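You operate a simulated robot arm through the tools that you are given. There is no shell and no other tool.

Carry out the task below with a simulated robot arm. There is one attempt and no reset: what you move stays moved.

JOB
Screw the R-marked pedal on the jig's crank; torque bolt one, then two.
Fine: purple-band key, back in its stand after.

It is judged by the outcome, as a careful person would: the job done as asked, and still so three seconds after it is handed in. It fails if anything else is knocked over, pushed out of place, dropped, spilled or broken.

ROBOT AND FRAMES
A 6-joint arm with a two-finger parallel gripper, fixed in place. Base frame: the origin is at the foot of the arm, x ahead of it, y to its left, z up; the work surface is at about z = 900. Units: mm, degrees, N and s.
With the tool pointing down near the work surface it reaches from about 240 to 640 mm from the base axis. Its first joint turns from -66.0 to 66.0 degrees. Payload 2.7 kg.
Tool frame: the origin (TCP) lies between the finger pads and is the grasp point; the fingertips stand 23 mm ahead of it; z points along the fingers, y is the line along which they close. Largest opening 94 mm; finger width 38, thickness 10; the body of the gripper, 54 by 96 mm, starts 39 mm behind the TCP.
Orientation is that of the tool frame in the base frame, as a unit quaternion [x, y, z, w]. With the fingers straight down and closing along the base's y, the tool's x points along the base's -x, its y along +y and its z along -z.

CONTROLS
- The arm moves only by the tool nudge_tool. Its argument "series" is a list of rows, each a list of 3 entries, a list of its own where there are three numbers: the shift along the tool's x, y, z in cm, then the turn, a rotation vector about the tool's x, y, z in degrees, then the gripper command, from -1 (fully open) to 1 (shut), values between in proportion. In form: [[[x, y, z], [ax, ay, az], grip], ...]. A call has 1 to 20 rows; each row shifts and turns the commanded pose from where the row before left it, along the tool's axes as they then stand. Each row takes 0.2 s and may step no farther than 50 mm and 8.6 degrees from the row before; otherwise, or with a gripper value out of range, the whole call is refused. Where a pose cannot be reached the arm comes as near as it can. A force on the tool above 70 N (or 10 N above the force at the start of the call, whichever is more), or a blocked arm, ends the call early, and 0.2 s more pass. The fingers move at their own pace (about 45 mm/s each) and stop on an object; they squeeze with about 33 N. The grip force told is the motor's: it shows also when the fingers shut on nothing. Time passes only in rows, and 0.2 s behind the last, so rows that do not move let the fingers close. The reply holds the time, the measured pose of the TCP, the force on the tool along the base axes, the opening and the grip force, in the units named above and with some noise, with the torque about the TCP (base axes, N m) and any sound that the robot's microphone picked up.
- Cameras (640 x 400 px; columns grow to the right, rows downward): "scene" is fixed at [81.8, -446.4, 1419.5]; the picture's right is [0.65, -0.76, 0.00], its down [-0.45, -0.38, -0.81] and it looks along [0.61, 0.52, -0.59] (base axes); focal length 214 px, centre (320, 200). "wrist" rides on the gripper at [87, 16, -75] in the tool frame; the picture's right is [-0.18, 0.98, 0.00], its down [-0.58, -0.11, -0.81] and it looks along [-0.79, -0.15, 0.59] (tool axes); focal length 243 px, centre (320, 200). There is no depth. A picture from a camera that has moved, and an enlarged one, comes with that camera's place and axes in the base frame and with its lens. The place of the scene camera against the robot may be out by one fixed shift of up to 25 mm in any direction.
- get_image(camera): a new picture of that camera. No time passes.
- enlarge(camera, box): a new picture of the part [left, top, right, bottom] of that camera's present view, enlarged. No time passes.
- finish_job(): hands the job in; it is judged then, once.

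Nothing tells you positions but the pictures and the camera data. Unless the task says otherwise, let go and move clear before handing in.

The tools are called after "Call:" as name(argument=value, ...) on one line, values as JSON. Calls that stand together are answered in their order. nudge_tool: Moves the arm, as the interface text tells. Its arguments: {"type":"object","properties":{"series":{"type":"array"}},"required":["series"]} The other tools are called the same way: get_image (camera) takes a picture; enlarge (camera, box) takes an enlarged picture of a part of a camera's view; finish_job () hands the job in.

At the start:

```text
time: 0.0
position: [337.4, -141.2, 1298.5]
tcp_rot: [-0.002, 1.0, 0.0, 0.002]
wrist_force: [0.3, 0.5, -0.2]
ft_torque: [-0.01, -0.03, 0.01]
grip_width: 93.9
grip_force: 0.1
```

scene: 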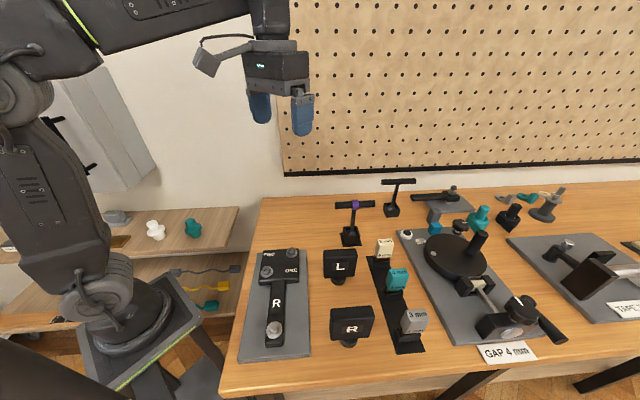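
wrist: 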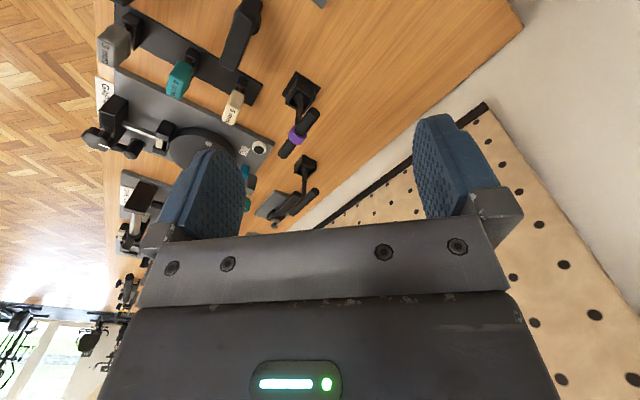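

I see a bench with a crank jig marked R, two pedals (L and R), T-handled keys in stands, one with a purple band, and other fixtures. First I'll look closer at the parts.

Call:
enlarge(camera="scene", box=[230, 230, 390, 370])

Call:
enlarge(camera="scene", box=[320, 165, 440, 255])

Call:
enlarge(camera="scene", box=[400, 180, 580, 360])

Call:
enlarge(camera="wrist", box=[80, 0, 340, 220])

```text
2.86 times, centred on (310, 300) of scene
camera zoom: at [81.8, -446.4, 1419.5], right [0.65, -0.76, 0.0], down [-0.45, -0.38, -0.81], along [0.61, 0.52, -0.59], focal length 613 px, centre (349, -86)
```

zoom: 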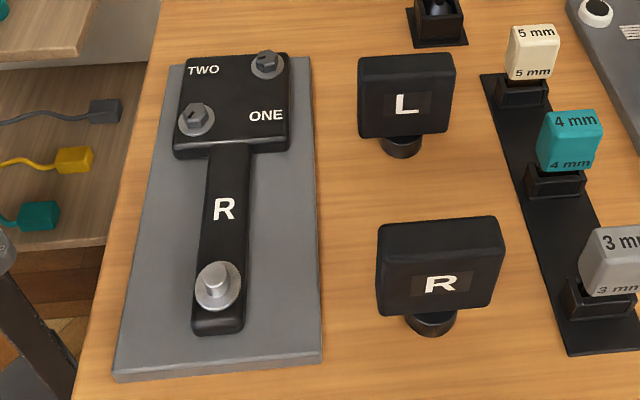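

```text
4.44 times, centred on (380, 210) of scene
camera zoom: at [81.8, -446.4, 1419.5], right [0.65, -0.76, 0.0], down [-0.45, -0.38, -0.81], along [0.61, 0.52, -0.59], focal length 953 px, centre (53, 156)
```

zoom: 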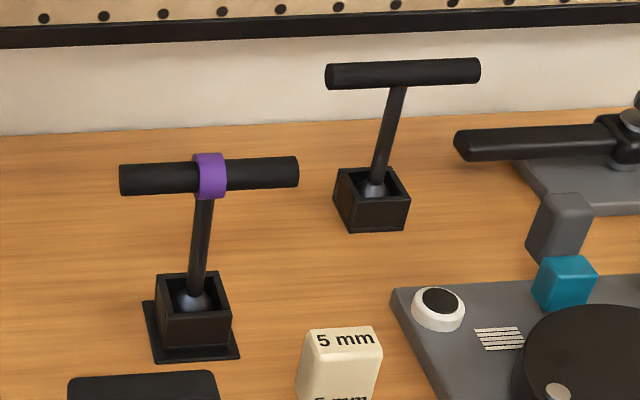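

```text
2.22 times, centred on (490, 270) of scene
camera zoom: at [81.8, -446.4, 1419.5], right [0.65, -0.76, 0.0], down [-0.45, -0.38, -0.81], along [0.61, 0.52, -0.59], focal length 477 px, centre (-58, 44)
```

zoom: 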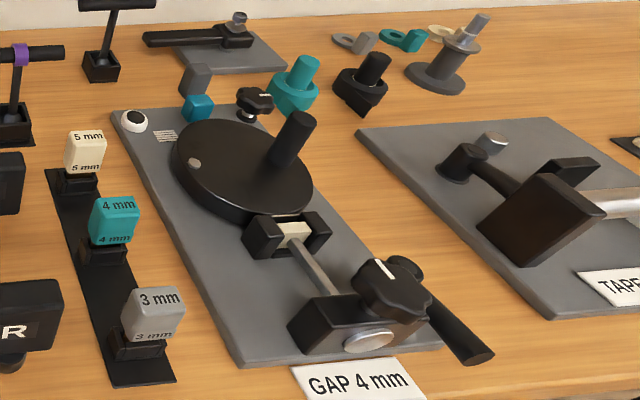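

```text
1.82 times, centred on (210, 110) of wrist
camera zoom: at [250.8, -125.2, 1374.0], right [0.18, 0.98, 0.0], down [0.58, -0.11, 0.81], along [0.79, -0.15, -0.59], focal length 441 px, centre (520, 364)
```

zoom: 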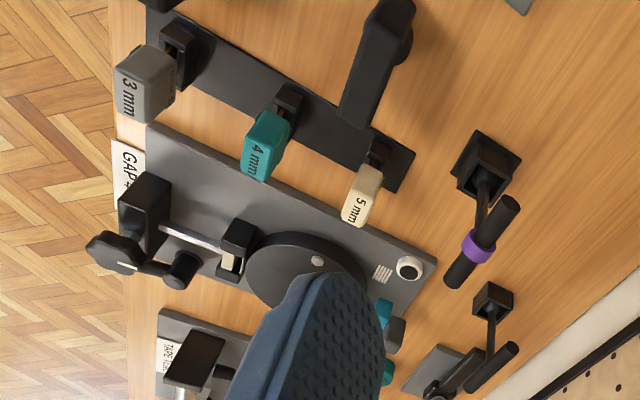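

The crank jig, its R and L pedals and the purple key are all on the right-hand side of the arm. Labels ONE/TWO and the stud need a closer look, so I'll stay high, shift left and turn the wrist camera to look back over the jig.

Call:
nudge_tool(series=[[[1.425, 4.025, 0], [0, 0, 0], -1], [[1.425, 4.025, 0], [0, 0, 0], -1], [[1.425, 4.025, 0], [0, 0, 0], -1], [[1.425, 4.025, 0], [0, 0, 0], -1], [[0, 0, 0], [0, 0, 8.5], -1], [[0, 0, 0], [0, 0, 8.5], -1], [[0, 0, 0], [0, 0, 8.5], -1], [[0, 0, 0], [0, 0, 8.5], -1], [[0, 0, 0], [0, 0, 8.5], -1], [[0, 0, 0], [0, 0, 8.5], -1], [[0, 0, 0], [0, 0, 8.5], -1], [[0, 0, 0], [0, 0, 8.5], -1], [[0, 0, 0], [0, 0, 8.5], -1], [[0, 0, 0], [0, 0, 8.5], -1], [[0, 0, 0], [0, 0, 5], -1]])

Call:
get_image(camera="wrist")

Call:
get_image(camera="scene")

```text
time: 3.2
position: [281.3, 19.4, 1299.4]
tcp_rot: [0.708, 0.707, 0.0, 0.0]
wrist_force: [0.6, 0.1, 0.0]
ft_torque: [0.02, 0.01, 0.01]
grip_width: 94.2
grip_force: 0.0
```

```text
taken
camera wrist: at [296.6, 105.8, 1374.2], right [0.98, -0.18, 0.0], down [-0.11, -0.58, 0.81], along [-0.15, -0.79, -0.59], focal length 243 px, centre (320, 200)
```

wrist: 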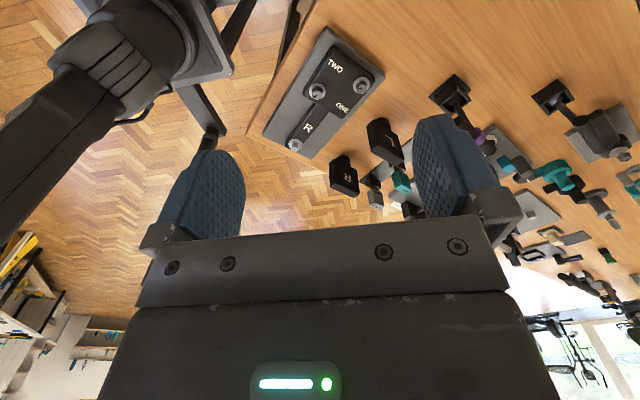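

```text
taken
```

scene: 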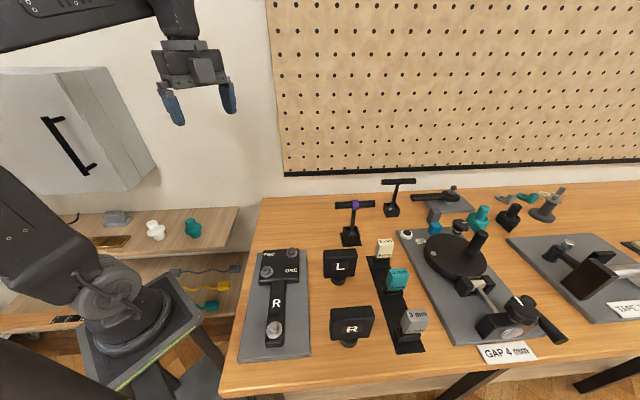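

Call:
enlarge(camera="wrist", box=[250, 20, 430, 220])

Call:
enlarge(camera="wrist", box=[290, 40, 390, 120])

Call:
enlarge(camera="wrist", box=[400, 50, 560, 170])

```text
2.00 times, centred on (340, 120) of wrist
camera zoom: at [296.6, 105.8, 1374.2], right [0.98, -0.18, 0.0], down [-0.11, -0.58, 0.81], along [-0.15, -0.79, -0.59], focal length 485 px, centre (280, 360)
```

zoom: 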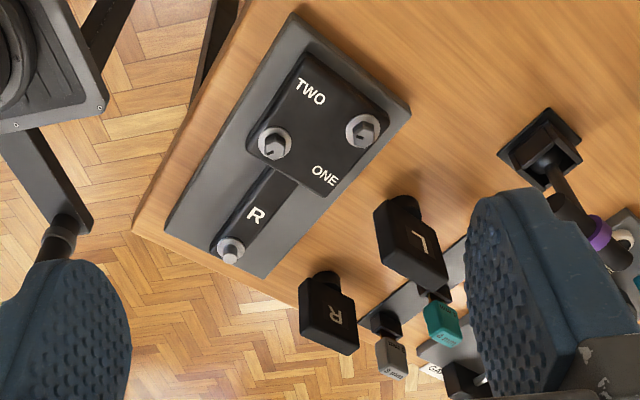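

```text
5.00 times, centred on (340, 80) of wrist
camera zoom: at [296.6, 105.8, 1374.2], right [0.98, -0.18, 0.0], down [-0.11, -0.58, 0.81], along [-0.15, -0.79, -0.59], focal length 1213 px, centre (220, 800)
```

zoom: 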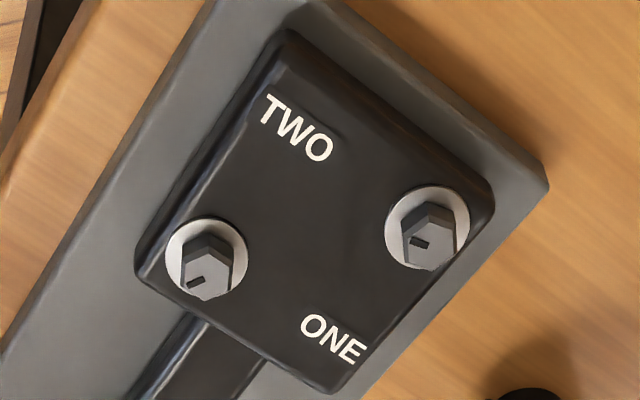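

```text
3.33 times, centred on (480, 110) of wrist
camera zoom: at [296.6, 105.8, 1374.2], right [0.98, -0.18, 0.0], down [-0.11, -0.58, 0.81], along [-0.15, -0.79, -0.59], focal length 809 px, centre (-213, 500)
```

zoom: 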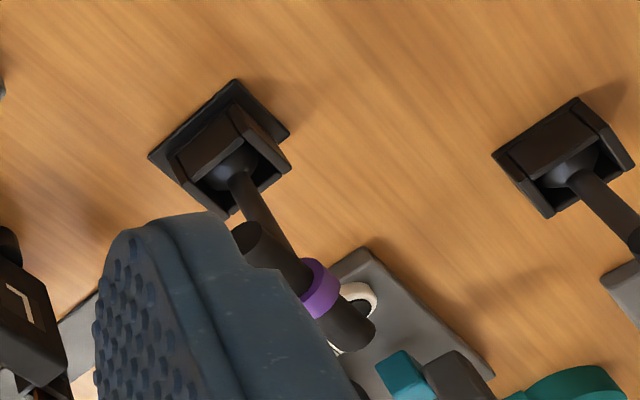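

The bolts are external hex heads beside the ONE/TWO labels, and the pedal posts are visible. I'll go lower to read the labels, the stud and the pedals clearly.

Call:
nudge_tool(series=[[[-2.14, -0.12, 4.0], [0, 0, 0], -1], [[-2.14, -0.12, 4.0], [0, 0, 0], -1], [[-2.14, -0.12, 4.0], [0, 0, 0], -1], [[-2.14, -0.12, 4.0], [0, 0, 0], -1], [[-2.14, -0.12, 4.0], [0, 0, 0], -1]])

Call:
get_image(camera="wrist")

Call:
enlarge(camera="wrist", box=[240, 20, 420, 140])

Call:
enlarge(camera="wrist", box=[220, 100, 420, 220])

```text
time: 4.4
position: [275.8, -89.4, 1099.2]
tcp_rot: [0.707, 0.707, 0.001, 0.002]
wrist_force: [0.1, 0.3, 0.3]
ft_torque: [0.0, -0.01, -0.01]
grip_width: 94.0
grip_force: 0.1
```

```text
taken
camera wrist: at [291.6, -2.5, 1173.5], right [0.98, -0.18, 0.0], down [-0.11, -0.58, 0.81], along [-0.14, -0.79, -0.59], focal length 243 px, centre (320, 200)
```

wrist: 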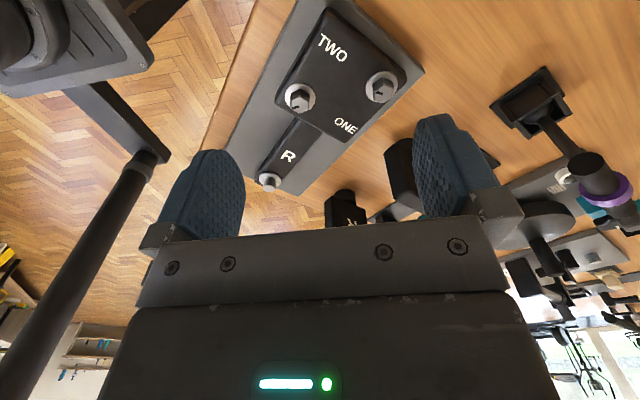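

```text
3.33 times, centred on (330, 80) of wrist
camera zoom: at [291.6, -2.5, 1173.5], right [0.98, -0.18, 0.0], down [-0.11, -0.58, 0.81], along [-0.14, -0.79, -0.59], focal length 809 px, centre (287, 600)
```

zoom: 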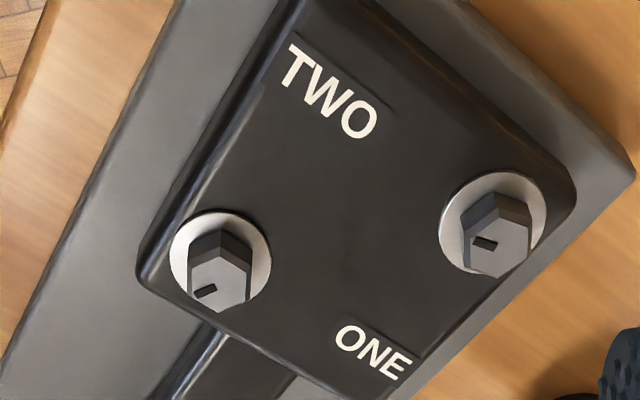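

```text
3.20 times, centred on (320, 160) of wrist
camera zoom: at [291.6, -2.5, 1173.5], right [0.98, -0.18, 0.0], down [-0.11, -0.58, 0.81], along [-0.14, -0.79, -0.59], focal length 776 px, centre (320, 328)
```

zoom: 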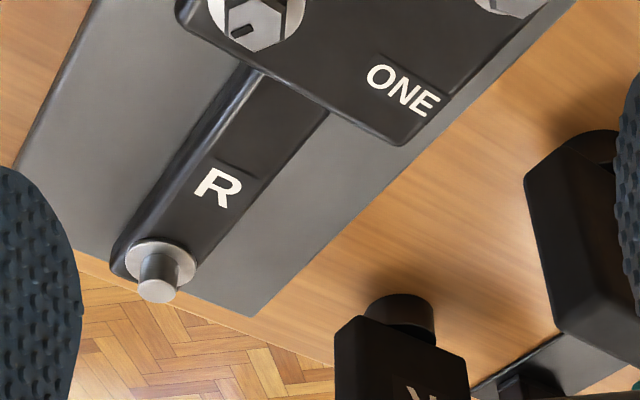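

The labels read TWO (far-left corner) and ONE (near-right corner), with the bolts in the other two corners. I'll enlarge each to measure which bolt each label lines up with.

Call:
enlarge(camera="wrist", box=[270, 0, 350, 50])

Call:
enlarge(camera="wrist", box=[270, 70, 350, 120])

Call:
enlarge(camera="wrist", box=[350, 60, 430, 110])

Call:
enlarge(camera="wrist", box=[310, 100, 390, 150])

Call:
enlarge(camera="wrist", box=[240, 145, 320, 195])

```text
8.00 times, centred on (310, 25) of wrist
camera zoom: at [291.6, -2.5, 1173.5], right [0.98, -0.18, 0.0], down [-0.11, -0.58, 0.81], along [-0.14, -0.79, -0.59], focal length 1941 px, centre (400, 1600)
```

zoom: 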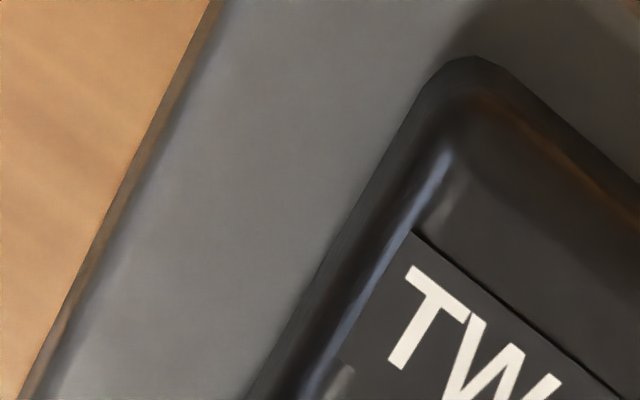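

```text
8.00 times, centred on (310, 95) of wrist
camera zoom: at [291.6, -2.5, 1173.5], right [0.98, -0.18, 0.0], down [-0.11, -0.58, 0.81], along [-0.14, -0.79, -0.59], focal length 1941 px, centre (400, 1040)
```

zoom: 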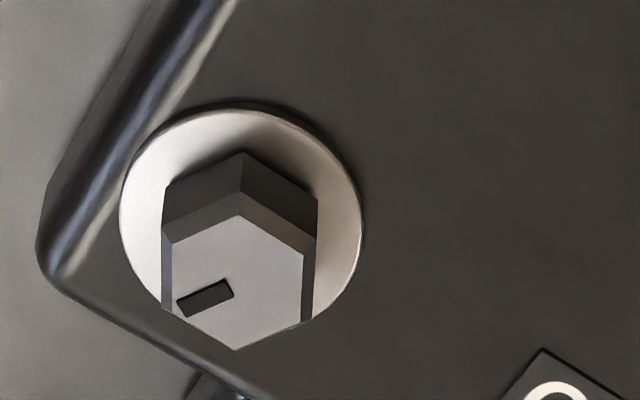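

```text
8.00 times, centred on (390, 85) of wrist
camera zoom: at [291.6, -2.5, 1173.5], right [0.98, -0.18, 0.0], down [-0.11, -0.58, 0.81], along [-0.14, -0.79, -0.59], focal length 1941 px, centre (-240, 1120)
```

zoom: 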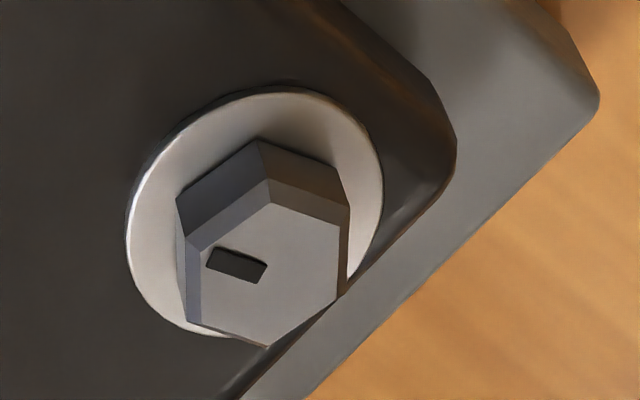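

```text
8.00 times, centred on (350, 125) of wrist
camera zoom: at [291.6, -2.5, 1173.5], right [0.98, -0.18, 0.0], down [-0.11, -0.58, 0.81], along [-0.14, -0.79, -0.59], focal length 1941 px, centre (80, 800)
```

zoom: 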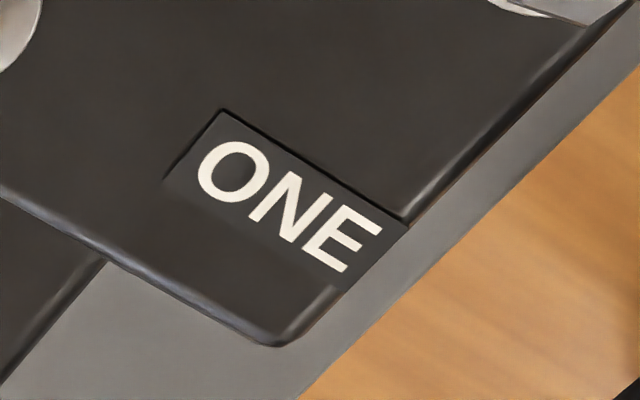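

```text
8.00 times, centred on (280, 170) of wrist
camera zoom: at [291.6, -2.5, 1173.5], right [0.98, -0.18, 0.0], down [-0.11, -0.58, 0.81], along [-0.14, -0.79, -0.59], focal length 1941 px, centre (640, 440)
```

zoom: 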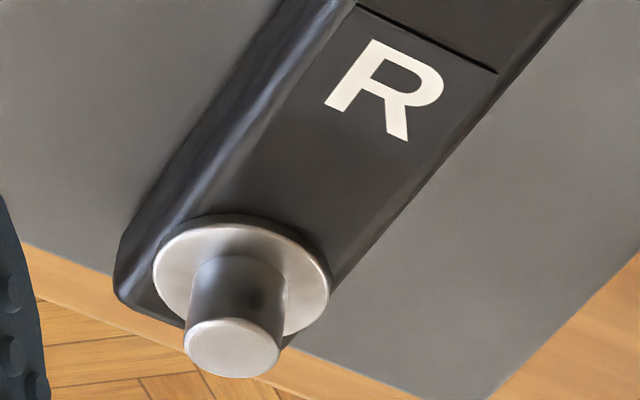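

The bolts and labels form a 2×2 grid. In line with the text, ONE sits beside the near-left bolt (~245,-140) and TWO beside the far-right bolt (~330,-143). The stud is near (165,-267), and next I'll look closely at the R pedal.

Call:
nudge_tool(series=[[[-3.0, -0.5, 0], [0, 0, 0], -1], [[-3.0, -0.5, 0], [0, 0, 0], -1], [[-3.0, -0.5, 0], [0, 0, 0], -1], [[-3.0, -0.5, 0], [0, 0, 0], -1]])

Call:
get_image(camera="wrist")

Call:
enlarge(camera="wrist", box=[290, 60, 450, 180])

Call:
enlarge(camera="wrist", box=[210, 40, 310, 110])

Call:
enlarge(camera="wrist", box=[480, 0, 640, 120])

```text
time: 5.4
position: [254.4, -206.1, 1096.8]
tcp_rot: [0.707, 0.707, 0.001, 0.0]
wrist_force: [0.0, 0.0, 0.3]
ft_torque: [0.04, -0.01, 0.05]
grip_width: 94.0
grip_force: 0.0
```

```text
taken
camera wrist: at [271.4, -120.0, 1173.1], right [0.98, -0.18, 0.0], down [-0.11, -0.58, 0.81], along [-0.15, -0.79, -0.59], focal length 243 px, centre (320, 200)
```

wrist: 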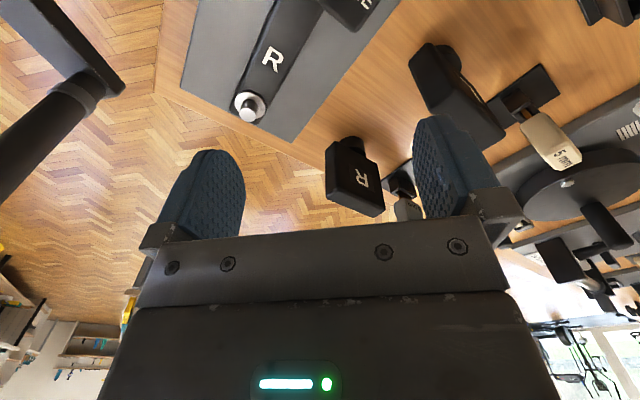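

```text
3.33 times, centred on (370, 120) of wrist
camera zoom: at [271.4, -120.0, 1173.1], right [0.98, -0.18, 0.0], down [-0.11, -0.58, 0.81], along [-0.15, -0.79, -0.59], focal length 809 px, centre (153, 467)
```

zoom: 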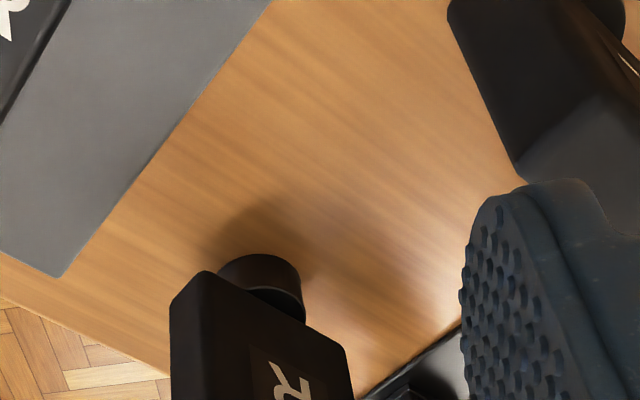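

```text
5.71 times, centred on (260, 75) of wrist
camera zoom: at [271.4, -120.0, 1173.1], right [0.98, -0.18, 0.0], down [-0.11, -0.58, 0.81], along [-0.15, -0.79, -0.59], focal length 1386 px, centre (663, 914)
```

zoom: 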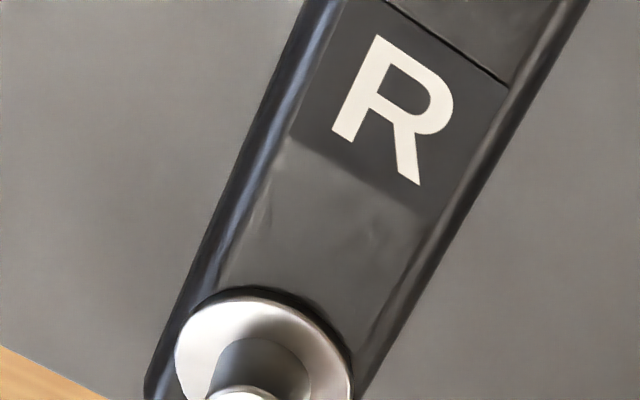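

```text
3.33 times, centred on (560, 60) of wrist
camera zoom: at [271.4, -120.0, 1173.1], right [0.98, -0.18, 0.0], down [-0.11, -0.58, 0.81], along [-0.15, -0.79, -0.59], focal length 809 px, centre (-480, 667)
```

zoom: 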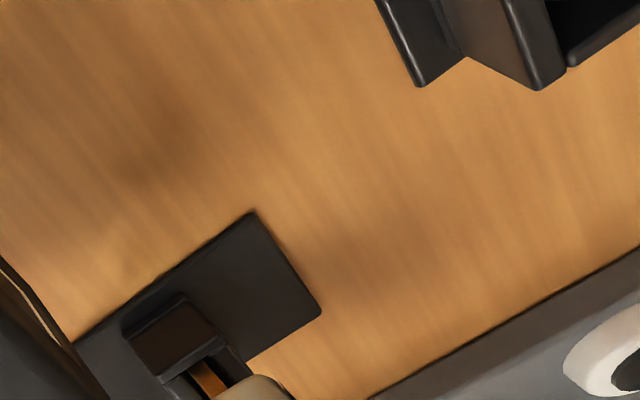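

The R pedal stands upright on its boss near (263,-395). I'll enlarge both views to make out its shape.

Call:
enlarge(camera="scene", box=[310, 290, 390, 360])

Call:
enlarge(camera="scene", box=[310, 235, 380, 290])

Call:
enlarge(camera="wrist", box=[310, 125, 400, 225])

Call:
enlarge(camera="scene", box=[330, 190, 380, 250])

```text
5.71 times, centred on (350, 325) of scene
camera zoom: at [81.8, -446.4, 1419.5], right [0.65, -0.76, 0.0], down [-0.45, -0.38, -0.81], along [0.61, 0.52, -0.59], focal length 1226 px, centre (149, -514)
```

zoom: 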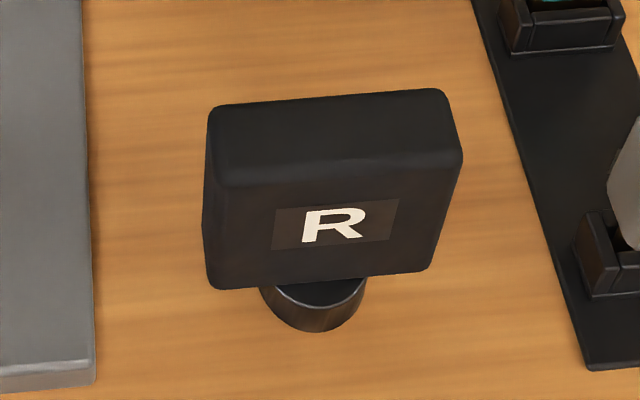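

```text
7.27 times, centred on (345, 262) of scene
camera zoom: at [81.8, -446.4, 1419.5], right [0.65, -0.76, 0.0], down [-0.45, -0.38, -0.81], along [0.61, 0.52, -0.59], focal length 1560 px, centre (138, -254)
```

zoom: 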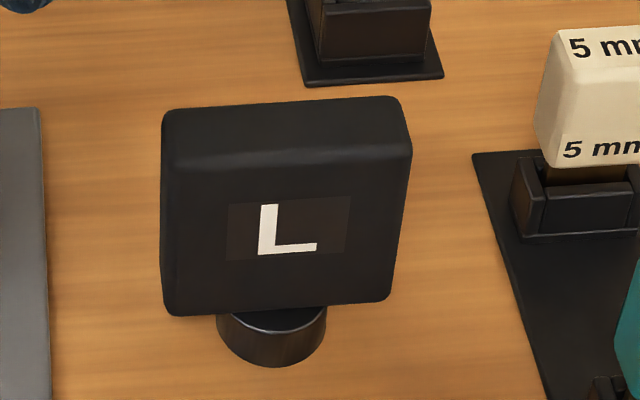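

```text
4.00 times, centred on (355, 175) of wrist
camera zoom: at [271.4, -120.0, 1173.1], right [0.98, -0.18, 0.0], down [-0.11, -0.58, 0.81], along [-0.15, -0.79, -0.59], focal length 970 px, centre (180, 300)
```

zoom: 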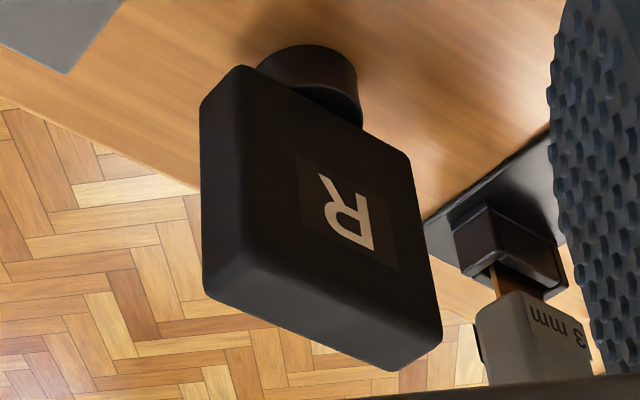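

```text
6.67 times, centred on (355, 220) of scene
camera zoom: at [81.8, -446.4, 1419.5], right [0.65, -0.76, 0.0], down [-0.45, -0.38, -0.81], along [0.61, 0.52, -0.59], focal length 1430 px, centre (87, 67)
```

zoom: 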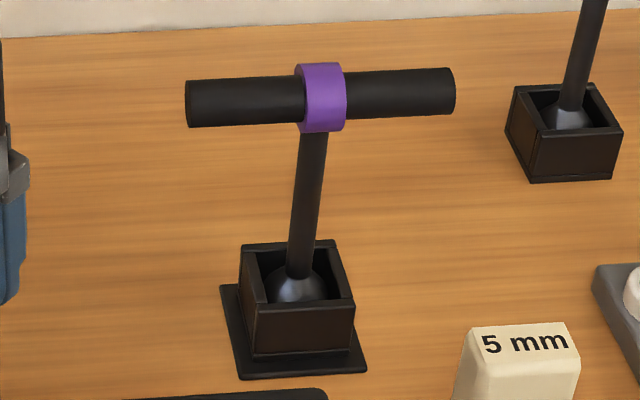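

The R pedal is an upright block about 76 x 24 x 80 mm, top at about z=1005, centred near (272,-360), on a boss; its flat faces look along about ±45°. I'll move near it and turn the wrist so the fingers close across its thickness.

Call:
nudge_tool(series=[[[-3.73, -0.8, 0], [0, 0, 0], -1], [[-3.73, -0.8, 0], [0, 0, 0], -1], [[-3.73, -0.8, 0], [0, 0, 0], -1], [[0, 0, 0], [0, 0, -8.5], -1], [[0, 0, 0], [0, 0, -8.5], -1], [[0, 0, 0], [0, 0, -8.5], -1], [[0, 0, 0], [0, 0, -8.5], -1], [[0, 0, 0], [0, 0, -8.5], -1], [[0, 0, 0], [0, 0, -2.5], -1]])

Call:
get_image(camera="wrist")

Call:
enlarge(camera="wrist", box=[240, 50, 400, 210])

```text
time: 7.4
position: [232.3, -319.1, 1098.0]
tcp_rot: [0.38, 0.925, 0.001, 0.002]
wrist_force: [-0.6, -0.2, -0.3]
ft_torque: [-0.01, -0.03, -0.01]
grip_width: 93.8
grip_force: 0.1
```

```text
taken
camera wrist: at [181.3, -247.2, 1173.6], right [0.82, 0.57, 0.0], down [0.33, -0.49, 0.81], along [0.46, -0.66, -0.59], focal length 243 px, centre (320, 200)
```

wrist: 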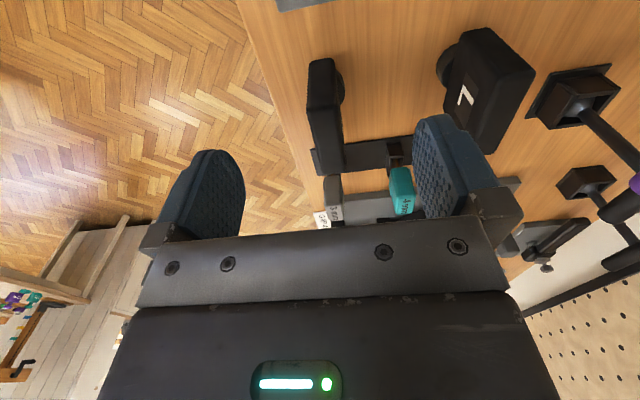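

```text
2.50 times, centred on (320, 130) of wrist
camera zoom: at [181.3, -247.2, 1173.6], right [0.82, 0.57, 0.0], down [0.33, -0.49, 0.81], along [0.46, -0.66, -0.59], focal length 606 px, centre (320, 375)
```

zoom: 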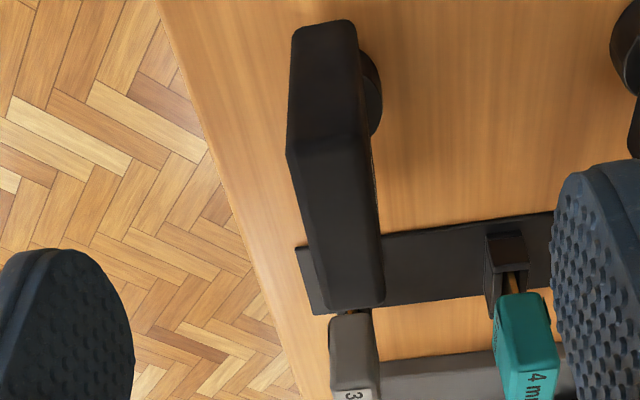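

The pedal's thickness runs along the fingers' closing direction now; its centre is at about (270,-361). I'll move over it, stop above, and check alignment.

Call:
nudge_tool(series=[[[-2.85, -0.17, 0.6], [0, 0, 0], -0.4], [[-2.85, -0.16, 0.6], [0, 0, 0], -0.4], [[0, 0, 1.8], [0, 0, 0], -0.4], [[0, 0, 1.8], [0, 0, 0], -0.4], [[0, 0, 0], [0, 0, 0], -0.4]])

Call:
get_image(camera="wrist")

Call:
get_image(camera="scene")

```text
time: 8.6
position: [269.7, -362.9, 1050.0]
tcp_rot: [0.382, 0.924, 0.0, 0.001]
wrist_force: [0.3, 0.1, -0.3]
ft_torque: [0.02, -0.03, 0.02]
grip_width: 65.7
grip_force: 0.0
```

```text
taken
camera wrist: at [219.2, -290.2, 1124.9], right [0.82, 0.57, 0.0], down [0.33, -0.49, 0.81], along [0.46, -0.66, -0.59], focal length 243 px, centre (320, 200)
```

wrist: 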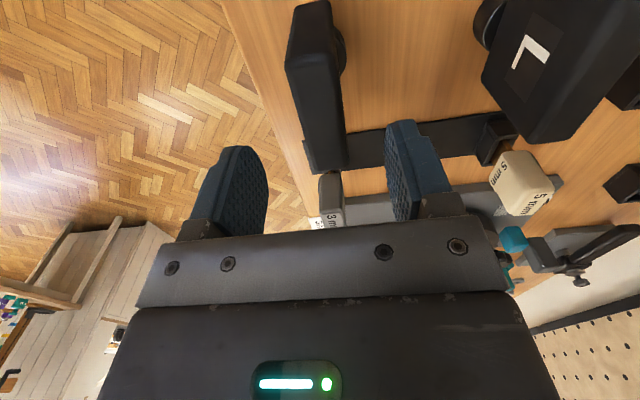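

```text
taken
```

scene: 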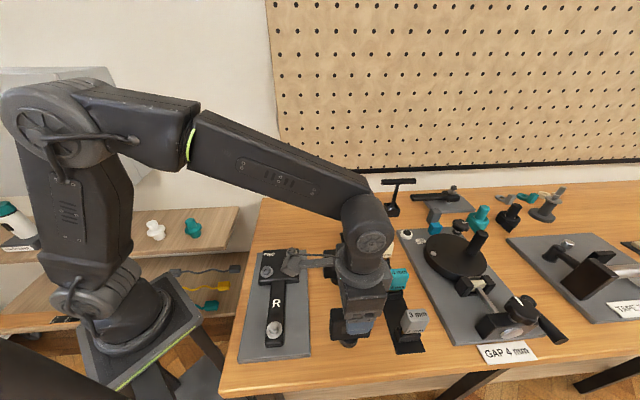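

Call:
enlarge(camera="wrist", box=[250, 40, 400, 180])

```text
2.86 times, centred on (325, 110) of wrist
camera zoom: at [219.2, -290.2, 1124.9], right [0.82, 0.57, 0.0], down [0.33, -0.49, 0.81], along [0.46, -0.66, -0.59], focal length 693 px, centre (306, 457)
```

zoom: 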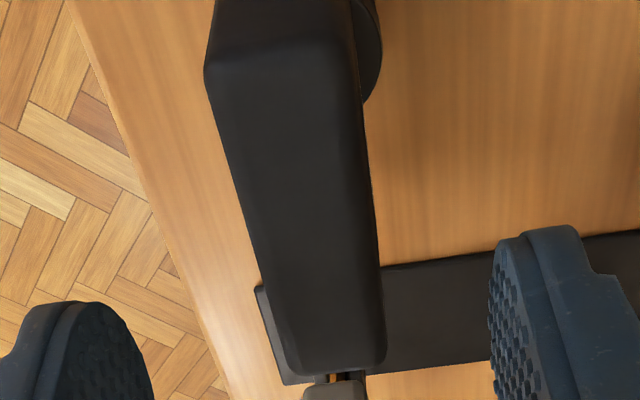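

Alignment above the pedal is within about 2 mm. I'll correct sideways, descend with the fingers either side of the block, and close.

Call:
nudge_tool(series=[[[-0.09, 0.2, 1.7], [0, 0, 0], -0.4], [[0, 0, 1.7], [0, 0, 0], -0.4], [[0, 0, 1.7], [0, 0, 0], -0.4], [[0, 0, 1.7], [0, 0, 0], -0.4], [[0, 0, 0], [0, 0, 0], -0.4]])

Call:
get_image(camera="wrist")

```text
time: 9.8
position: [271.1, -360.5, 982.2]
tcp_rot: [0.382, 0.924, 0.001, 0.001]
wrist_force: [0.4, 0.6, -0.7]
ft_torque: [0.0, 0.01, -0.03]
grip_width: 65.5
grip_force: 0.0
```

```text
taken
camera wrist: at [221.3, -289.2, 1056.9], right [0.82, 0.57, 0.0], down [0.33, -0.49, 0.81], along [0.46, -0.66, -0.59], focal length 243 px, centre (320, 200)
```

wrist: 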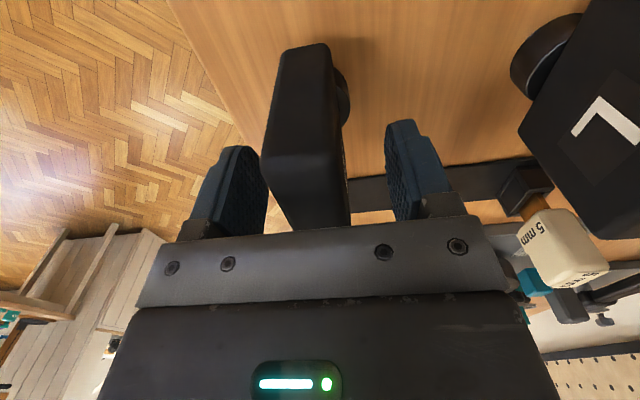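

The block sits between the fingers with margin on both sides. Closing the gripper now.

Call:
nudge_tool(series=[[[0, 0.05, 0], [0, 0, 0], 1], [[0, 0, 0], [0, 0, 0], 1], [[0, 0, 0], [0, 0, 0], 1], [[0, 0, 0], [0, 0, 0], 1], [[0, 0, 0], [0, 0, 0], 1]])

Call:
get_image(camera="wrist")

Call:
get_image(camera="scene")

```text
time: 11.0
position: [272.5, -360.1, 984.0]
tcp_rot: [0.382, 0.924, 0.0, 0.0]
wrist_force: [-0.2, -0.1, 0.7]
ft_torque: [-0.02, -0.01, 0.0]
grip_width: 26.1
grip_force: 32.9
```

```text
taken
camera wrist: at [222.2, -288.7, 1057.6], right [0.82, 0.57, 0.0], down [0.33, -0.49, 0.81], along [0.46, -0.66, -0.59], focal length 243 px, centre (320, 200)
```

wrist: 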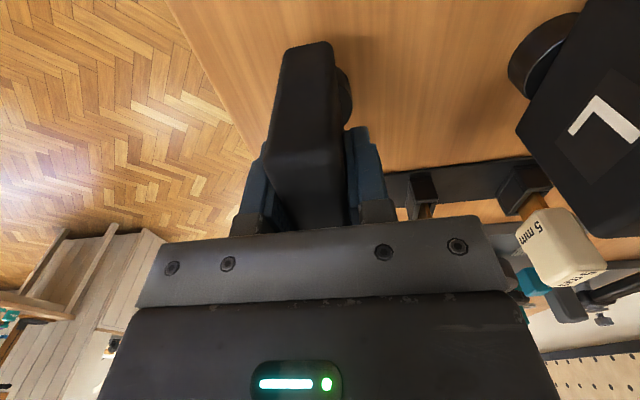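

```text
taken
```

scene: 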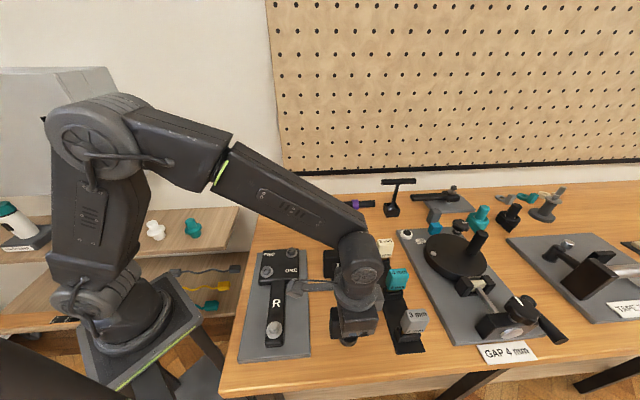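

The pedal is gripped (26 mm, 33 N). I'll lift it straight up and check it comes free and hangs straight.

Call:
nudge_tool(series=[[[0, 0, -1.0], [0, 0, 0], 1], [[0, 0, -2.5], [0, 0, 0], 1], [[0, 0, -3], [0, 0, 0], 1], [[0, 0, -3], [0, 0, 0], 1], [[0, 0, 0], [0, 0, 0], 1]])

Call:
get_image(camera="wrist")

Call:
get_image(camera="scene")

```text
time: 12.2
position: [271.8, -361.1, 1076.2]
tcp_rot: [0.383, 0.924, 0.0, 0.001]
wrist_force: [0.2, -0.2, -1.9]
ft_torque: [-0.01, 0.01, -0.03]
grip_width: 26.0
grip_force: 33.4
```

```text
taken
camera wrist: at [222.5, -288.6, 1152.4], right [0.82, 0.57, 0.0], down [0.33, -0.49, 0.81], along [0.46, -0.66, -0.59], focal length 243 px, centre (320, 200)
```

wrist: 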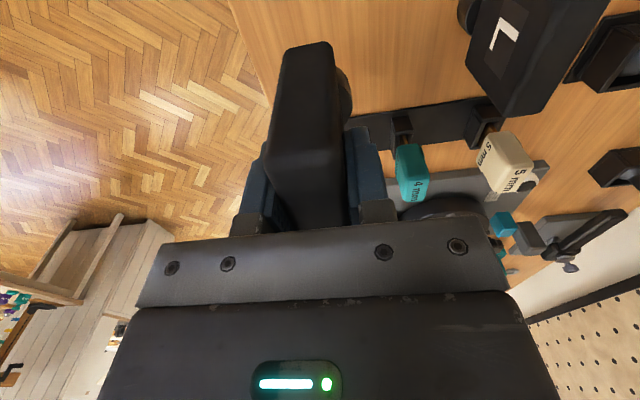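

```text
taken
```

scene: 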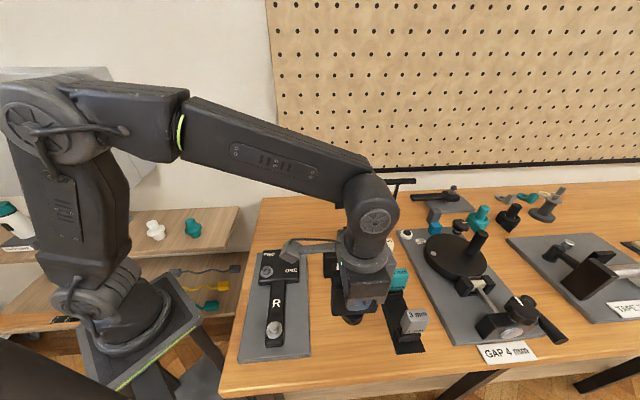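

Call:
enlarge(camera="wrist", box=[240, 30, 400, 230])

Call:
enlarge(camera="scene", box=[310, 260, 400, 340])

```text
2.00 times, centred on (320, 130) of wrist
camera zoom: at [222.5, -288.6, 1152.4], right [0.82, 0.57, 0.0], down [0.33, -0.49, 0.81], along [0.46, -0.66, -0.59], focal length 485 px, centre (320, 340)
```

zoom: 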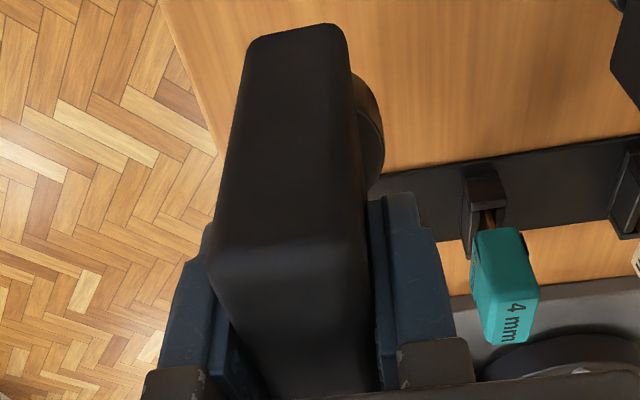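

```text
5.00 times, centred on (355, 300) of scene
camera zoom: at [81.8, -446.5, 1419.5], right [0.65, -0.76, 0.0], down [-0.45, -0.38, -0.81], along [0.61, 0.52, -0.59], focal length 1072 px, centre (145, -300)
```

zoom: 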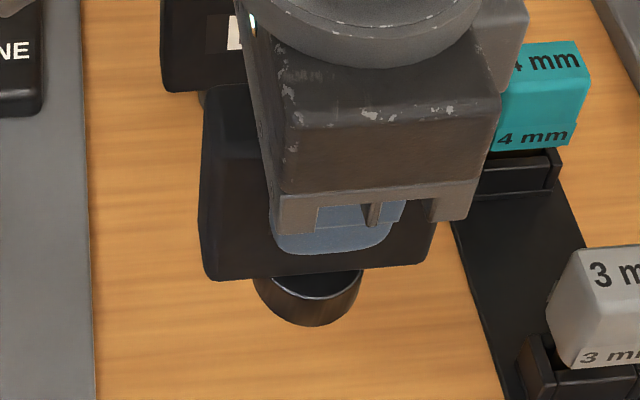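

The pedal came free cleanly; its boss bottom is about 83 mm below the TCP. Next I'll carry it high and to one side of the stud so the wrist camera can measure the stud precisely.

Call:
nudge_tool(series=[[[3.45, 1.75, -0.3], [0, 0, 0], 1], [[3.45, 1.75, -0.3], [0, 0, 0], 1], [[3.45, 1.75, -0.3], [0, 0, 0], 1], [[3.45, 1.75, -0.3], [0, 0, 0], 1], [[3.45, 1.75, -0.3], [0, 0, 0], 1], [[0, 0, 0], [0, 0, 0], 1], [[0, 0, 0], [0, 0, 0], 1]])

Call:
get_image(camera="wrist")

Call:
enlarge(camera="wrist", box=[200, 50, 300, 150])

```text
time: 13.8
position: [212.6, -176.1, 1093.6]
tcp_rot: [0.381, 0.924, 0.0, 0.001]
wrist_force: [-0.3, 0.6, -2.4]
ft_torque: [0.01, 0.03, -0.03]
grip_width: 25.6
grip_force: 33.3
```

```text
taken
camera wrist: at [162.5, -103.8, 1167.9], right [0.82, 0.57, 0.0], down [0.33, -0.49, 0.81], along [0.46, -0.66, -0.59], focal length 243 px, centre (320, 200)
```

wrist: 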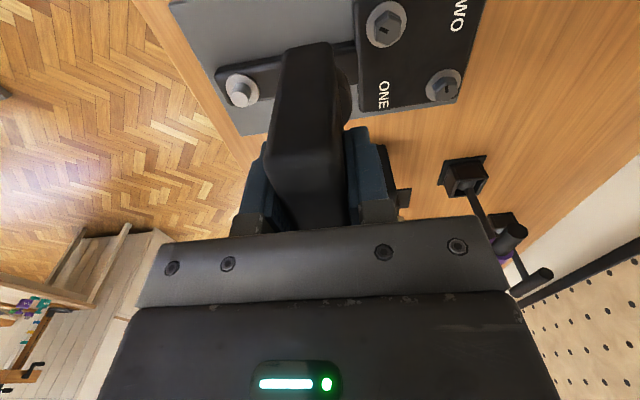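

```text
4.00 times, centred on (250, 100) of wrist
camera zoom: at [162.5, -103.8, 1167.9], right [0.82, 0.57, 0.0], down [0.33, -0.49, 0.81], along [0.46, -0.66, -0.59], focal length 970 px, centre (600, 600)
```

zoom: 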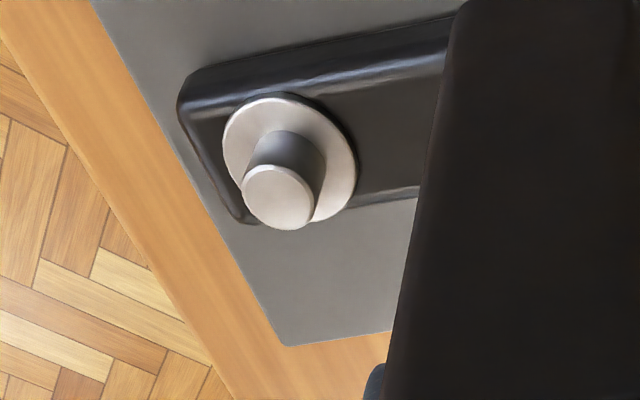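

Stud measured at about (172,-247), top ≈963. A second view from another spot will fix its height and position.

Call:
nudge_tool(series=[[[-2.5, 0, 0], [0, 0, 0], 1], [[-2.5, 0, 0], [0, 0, 0], 1], [[0, 0, 0], [0, 0, 0], 1], [[0, 0, 0], [0, 0, 0], 1]])

Call:
enlarge(camera="wrist", box=[160, 0, 260, 100])

Call:
enlarge(camera="wrist", box=[330, 0, 490, 100])

```text
time: 14.8
position: [247.6, -212.9, 1093.2]
tcp_rot: [0.382, 0.924, 0.0, 0.001]
wrist_force: [-1.1, 0.0, -3.2]
ft_torque: [-0.02, -0.01, 0.03]
grip_width: 26.0
grip_force: 33.1
```

```text
4.00 times, centred on (210, 50) of wrist
camera zoom: at [197.6, -140.1, 1168.6], right [0.82, 0.57, 0.0], down [0.33, -0.49, 0.81], along [0.46, -0.66, -0.59], focal length 970 px, centre (760, 800)
```

zoom: 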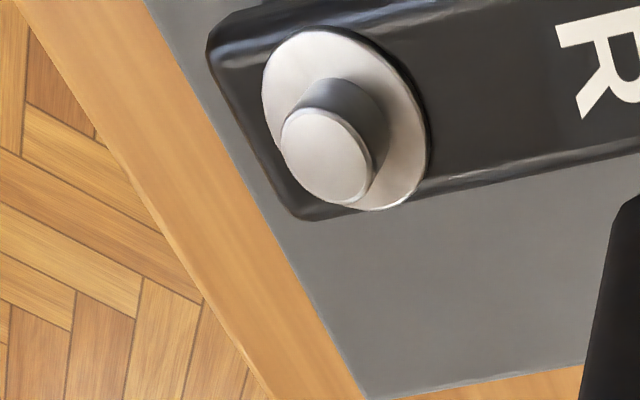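

```text
4.00 times, centred on (410, 50) of wrist
camera zoom: at [197.6, -140.1, 1168.6], right [0.82, 0.57, 0.0], down [0.33, -0.49, 0.81], along [0.46, -0.66, -0.59], focal length 970 px, centre (-40, 800)
```

zoom: 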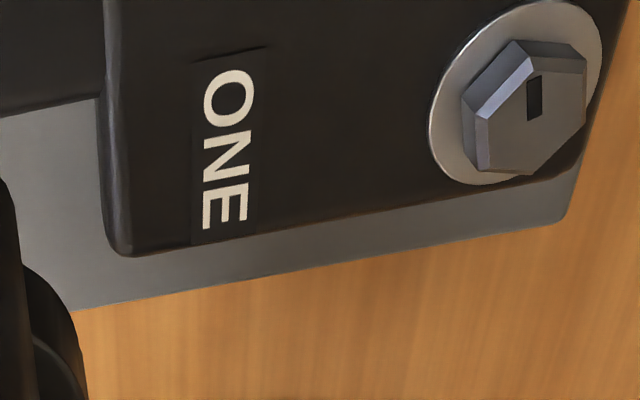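

Both views agree: stud at about (172,-248), washer z≈946, top z≈962, about 17 mm across. I'll bring the pedal above it, still high, and check from the scene camera.

Call:
nudge_tool(series=[[[0.92, -2.63, 0], [0, 0, 0], 1], [[0.92, -2.63, 0], [0, 0, 0], 1], [[0.92, -2.64, 0], [0, 0, 0], 1], [[0, 0, 0], [0, 0, 0], 1], [[0, 0, 0], [0, 0, 0], 1]])

Call:
get_image(camera="scene")

Call:
enlarge(camera="scene", box=[220, 230, 340, 370])

Call:
get_image(camera="wrist")

```text
time: 16.0
position: [171.1, -249.1, 1093.0]
tcp_rot: [0.382, 0.924, 0.001, 0.002]
wrist_force: [0.1, 0.2, -1.8]
ft_torque: [0.01, -0.04, 0.03]
grip_width: 25.7
grip_force: 33.2
```

```text
taken
```

scene: 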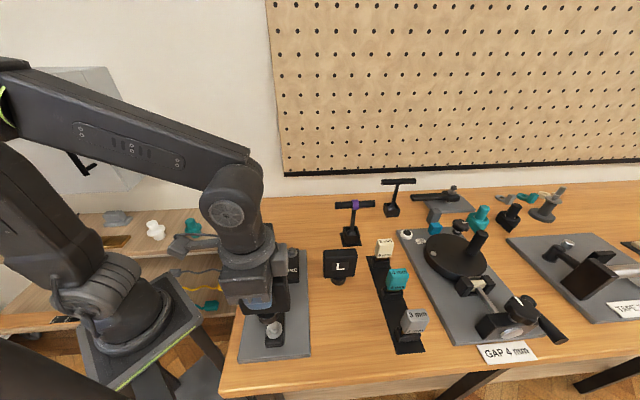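

```text
2.86 times, centred on (280, 300) of scene
camera zoom: at [81.8, -446.5, 1419.5], right [0.65, -0.76, 0.0], down [-0.45, -0.38, -0.81], along [0.61, 0.52, -0.59], focal length 613 px, centre (434, -86)
```

zoom: 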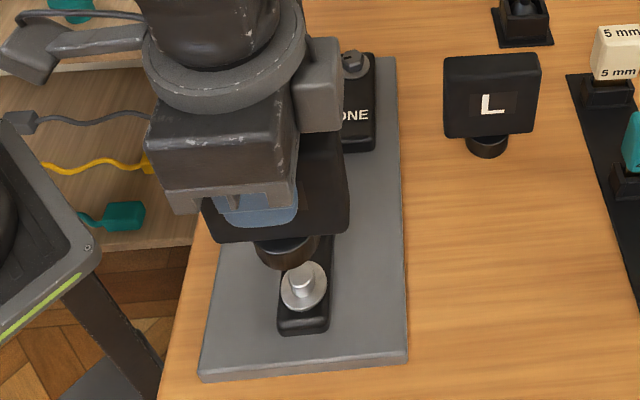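

```text
taken
camera wrist: at [120.8, -177.0, 1167.3], right [0.82, 0.57, 0.0], down [0.33, -0.49, 0.81], along [0.46, -0.66, -0.59], focal length 243 px, centre (320, 200)
```

wrist: 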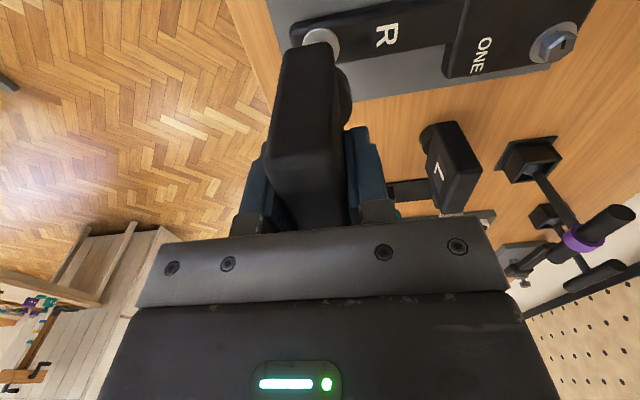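

Call:
enlarge(camera="scene", box=[250, 295, 310, 345])

Call:
enlarge(camera="wrist", box=[260, 10, 380, 110])

```text
8.00 times, centred on (280, 320) of scene
camera zoom: at [81.8, -446.5, 1419.5], right [0.65, -0.76, 0.0], down [-0.45, -0.38, -0.81], along [0.61, 0.52, -0.59], focal length 1716 px, centre (640, -760)
```

zoom: 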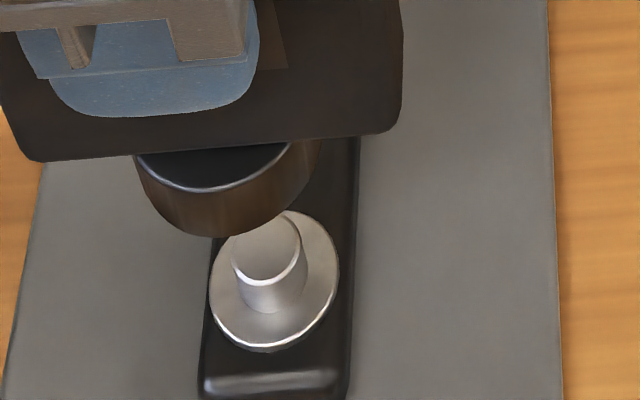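

```text
4.00 times, centred on (320, 60) of wrist
camera zoom: at [120.8, -177.0, 1167.3], right [0.82, 0.57, 0.0], down [0.33, -0.49, 0.81], along [0.46, -0.66, -0.59], focal length 970 px, centre (320, 760)
```

zoom: 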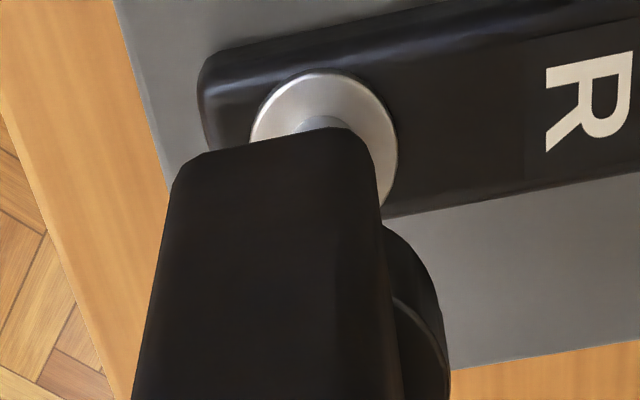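

Call:
enlarge(camera="scene", box=[262, 312, 294, 340])

Call:
enlarge(camera="scene", box=[246, 270, 306, 320])

```text
14.29 times, centred on (278, 326) of scene
camera zoom: at [81.8, -446.5, 1419.5], right [0.65, -0.76, 0.0], down [-0.45, -0.38, -0.81], along [0.61, 0.52, -0.59], focal length 3064 px, centre (920, -1600)
```

zoom: 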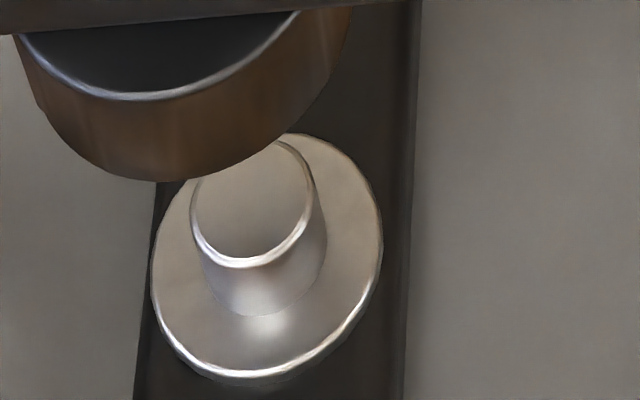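

```text
8.00 times, centred on (276, 295) of scene
camera zoom: at [81.8, -446.5, 1419.5], right [0.65, -0.76, 0.0], down [-0.45, -0.38, -0.81], along [0.61, 0.52, -0.59], focal length 1716 px, centre (672, -560)
```

zoom: 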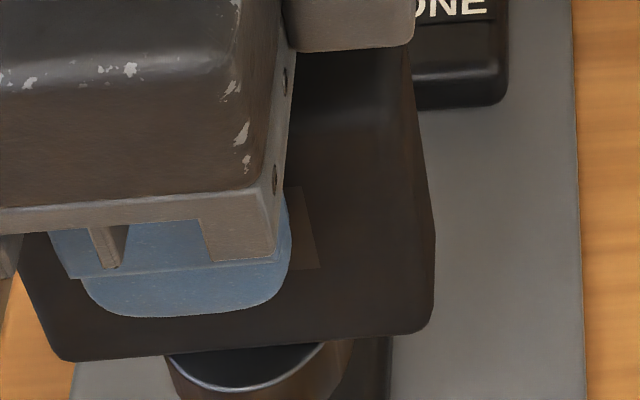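

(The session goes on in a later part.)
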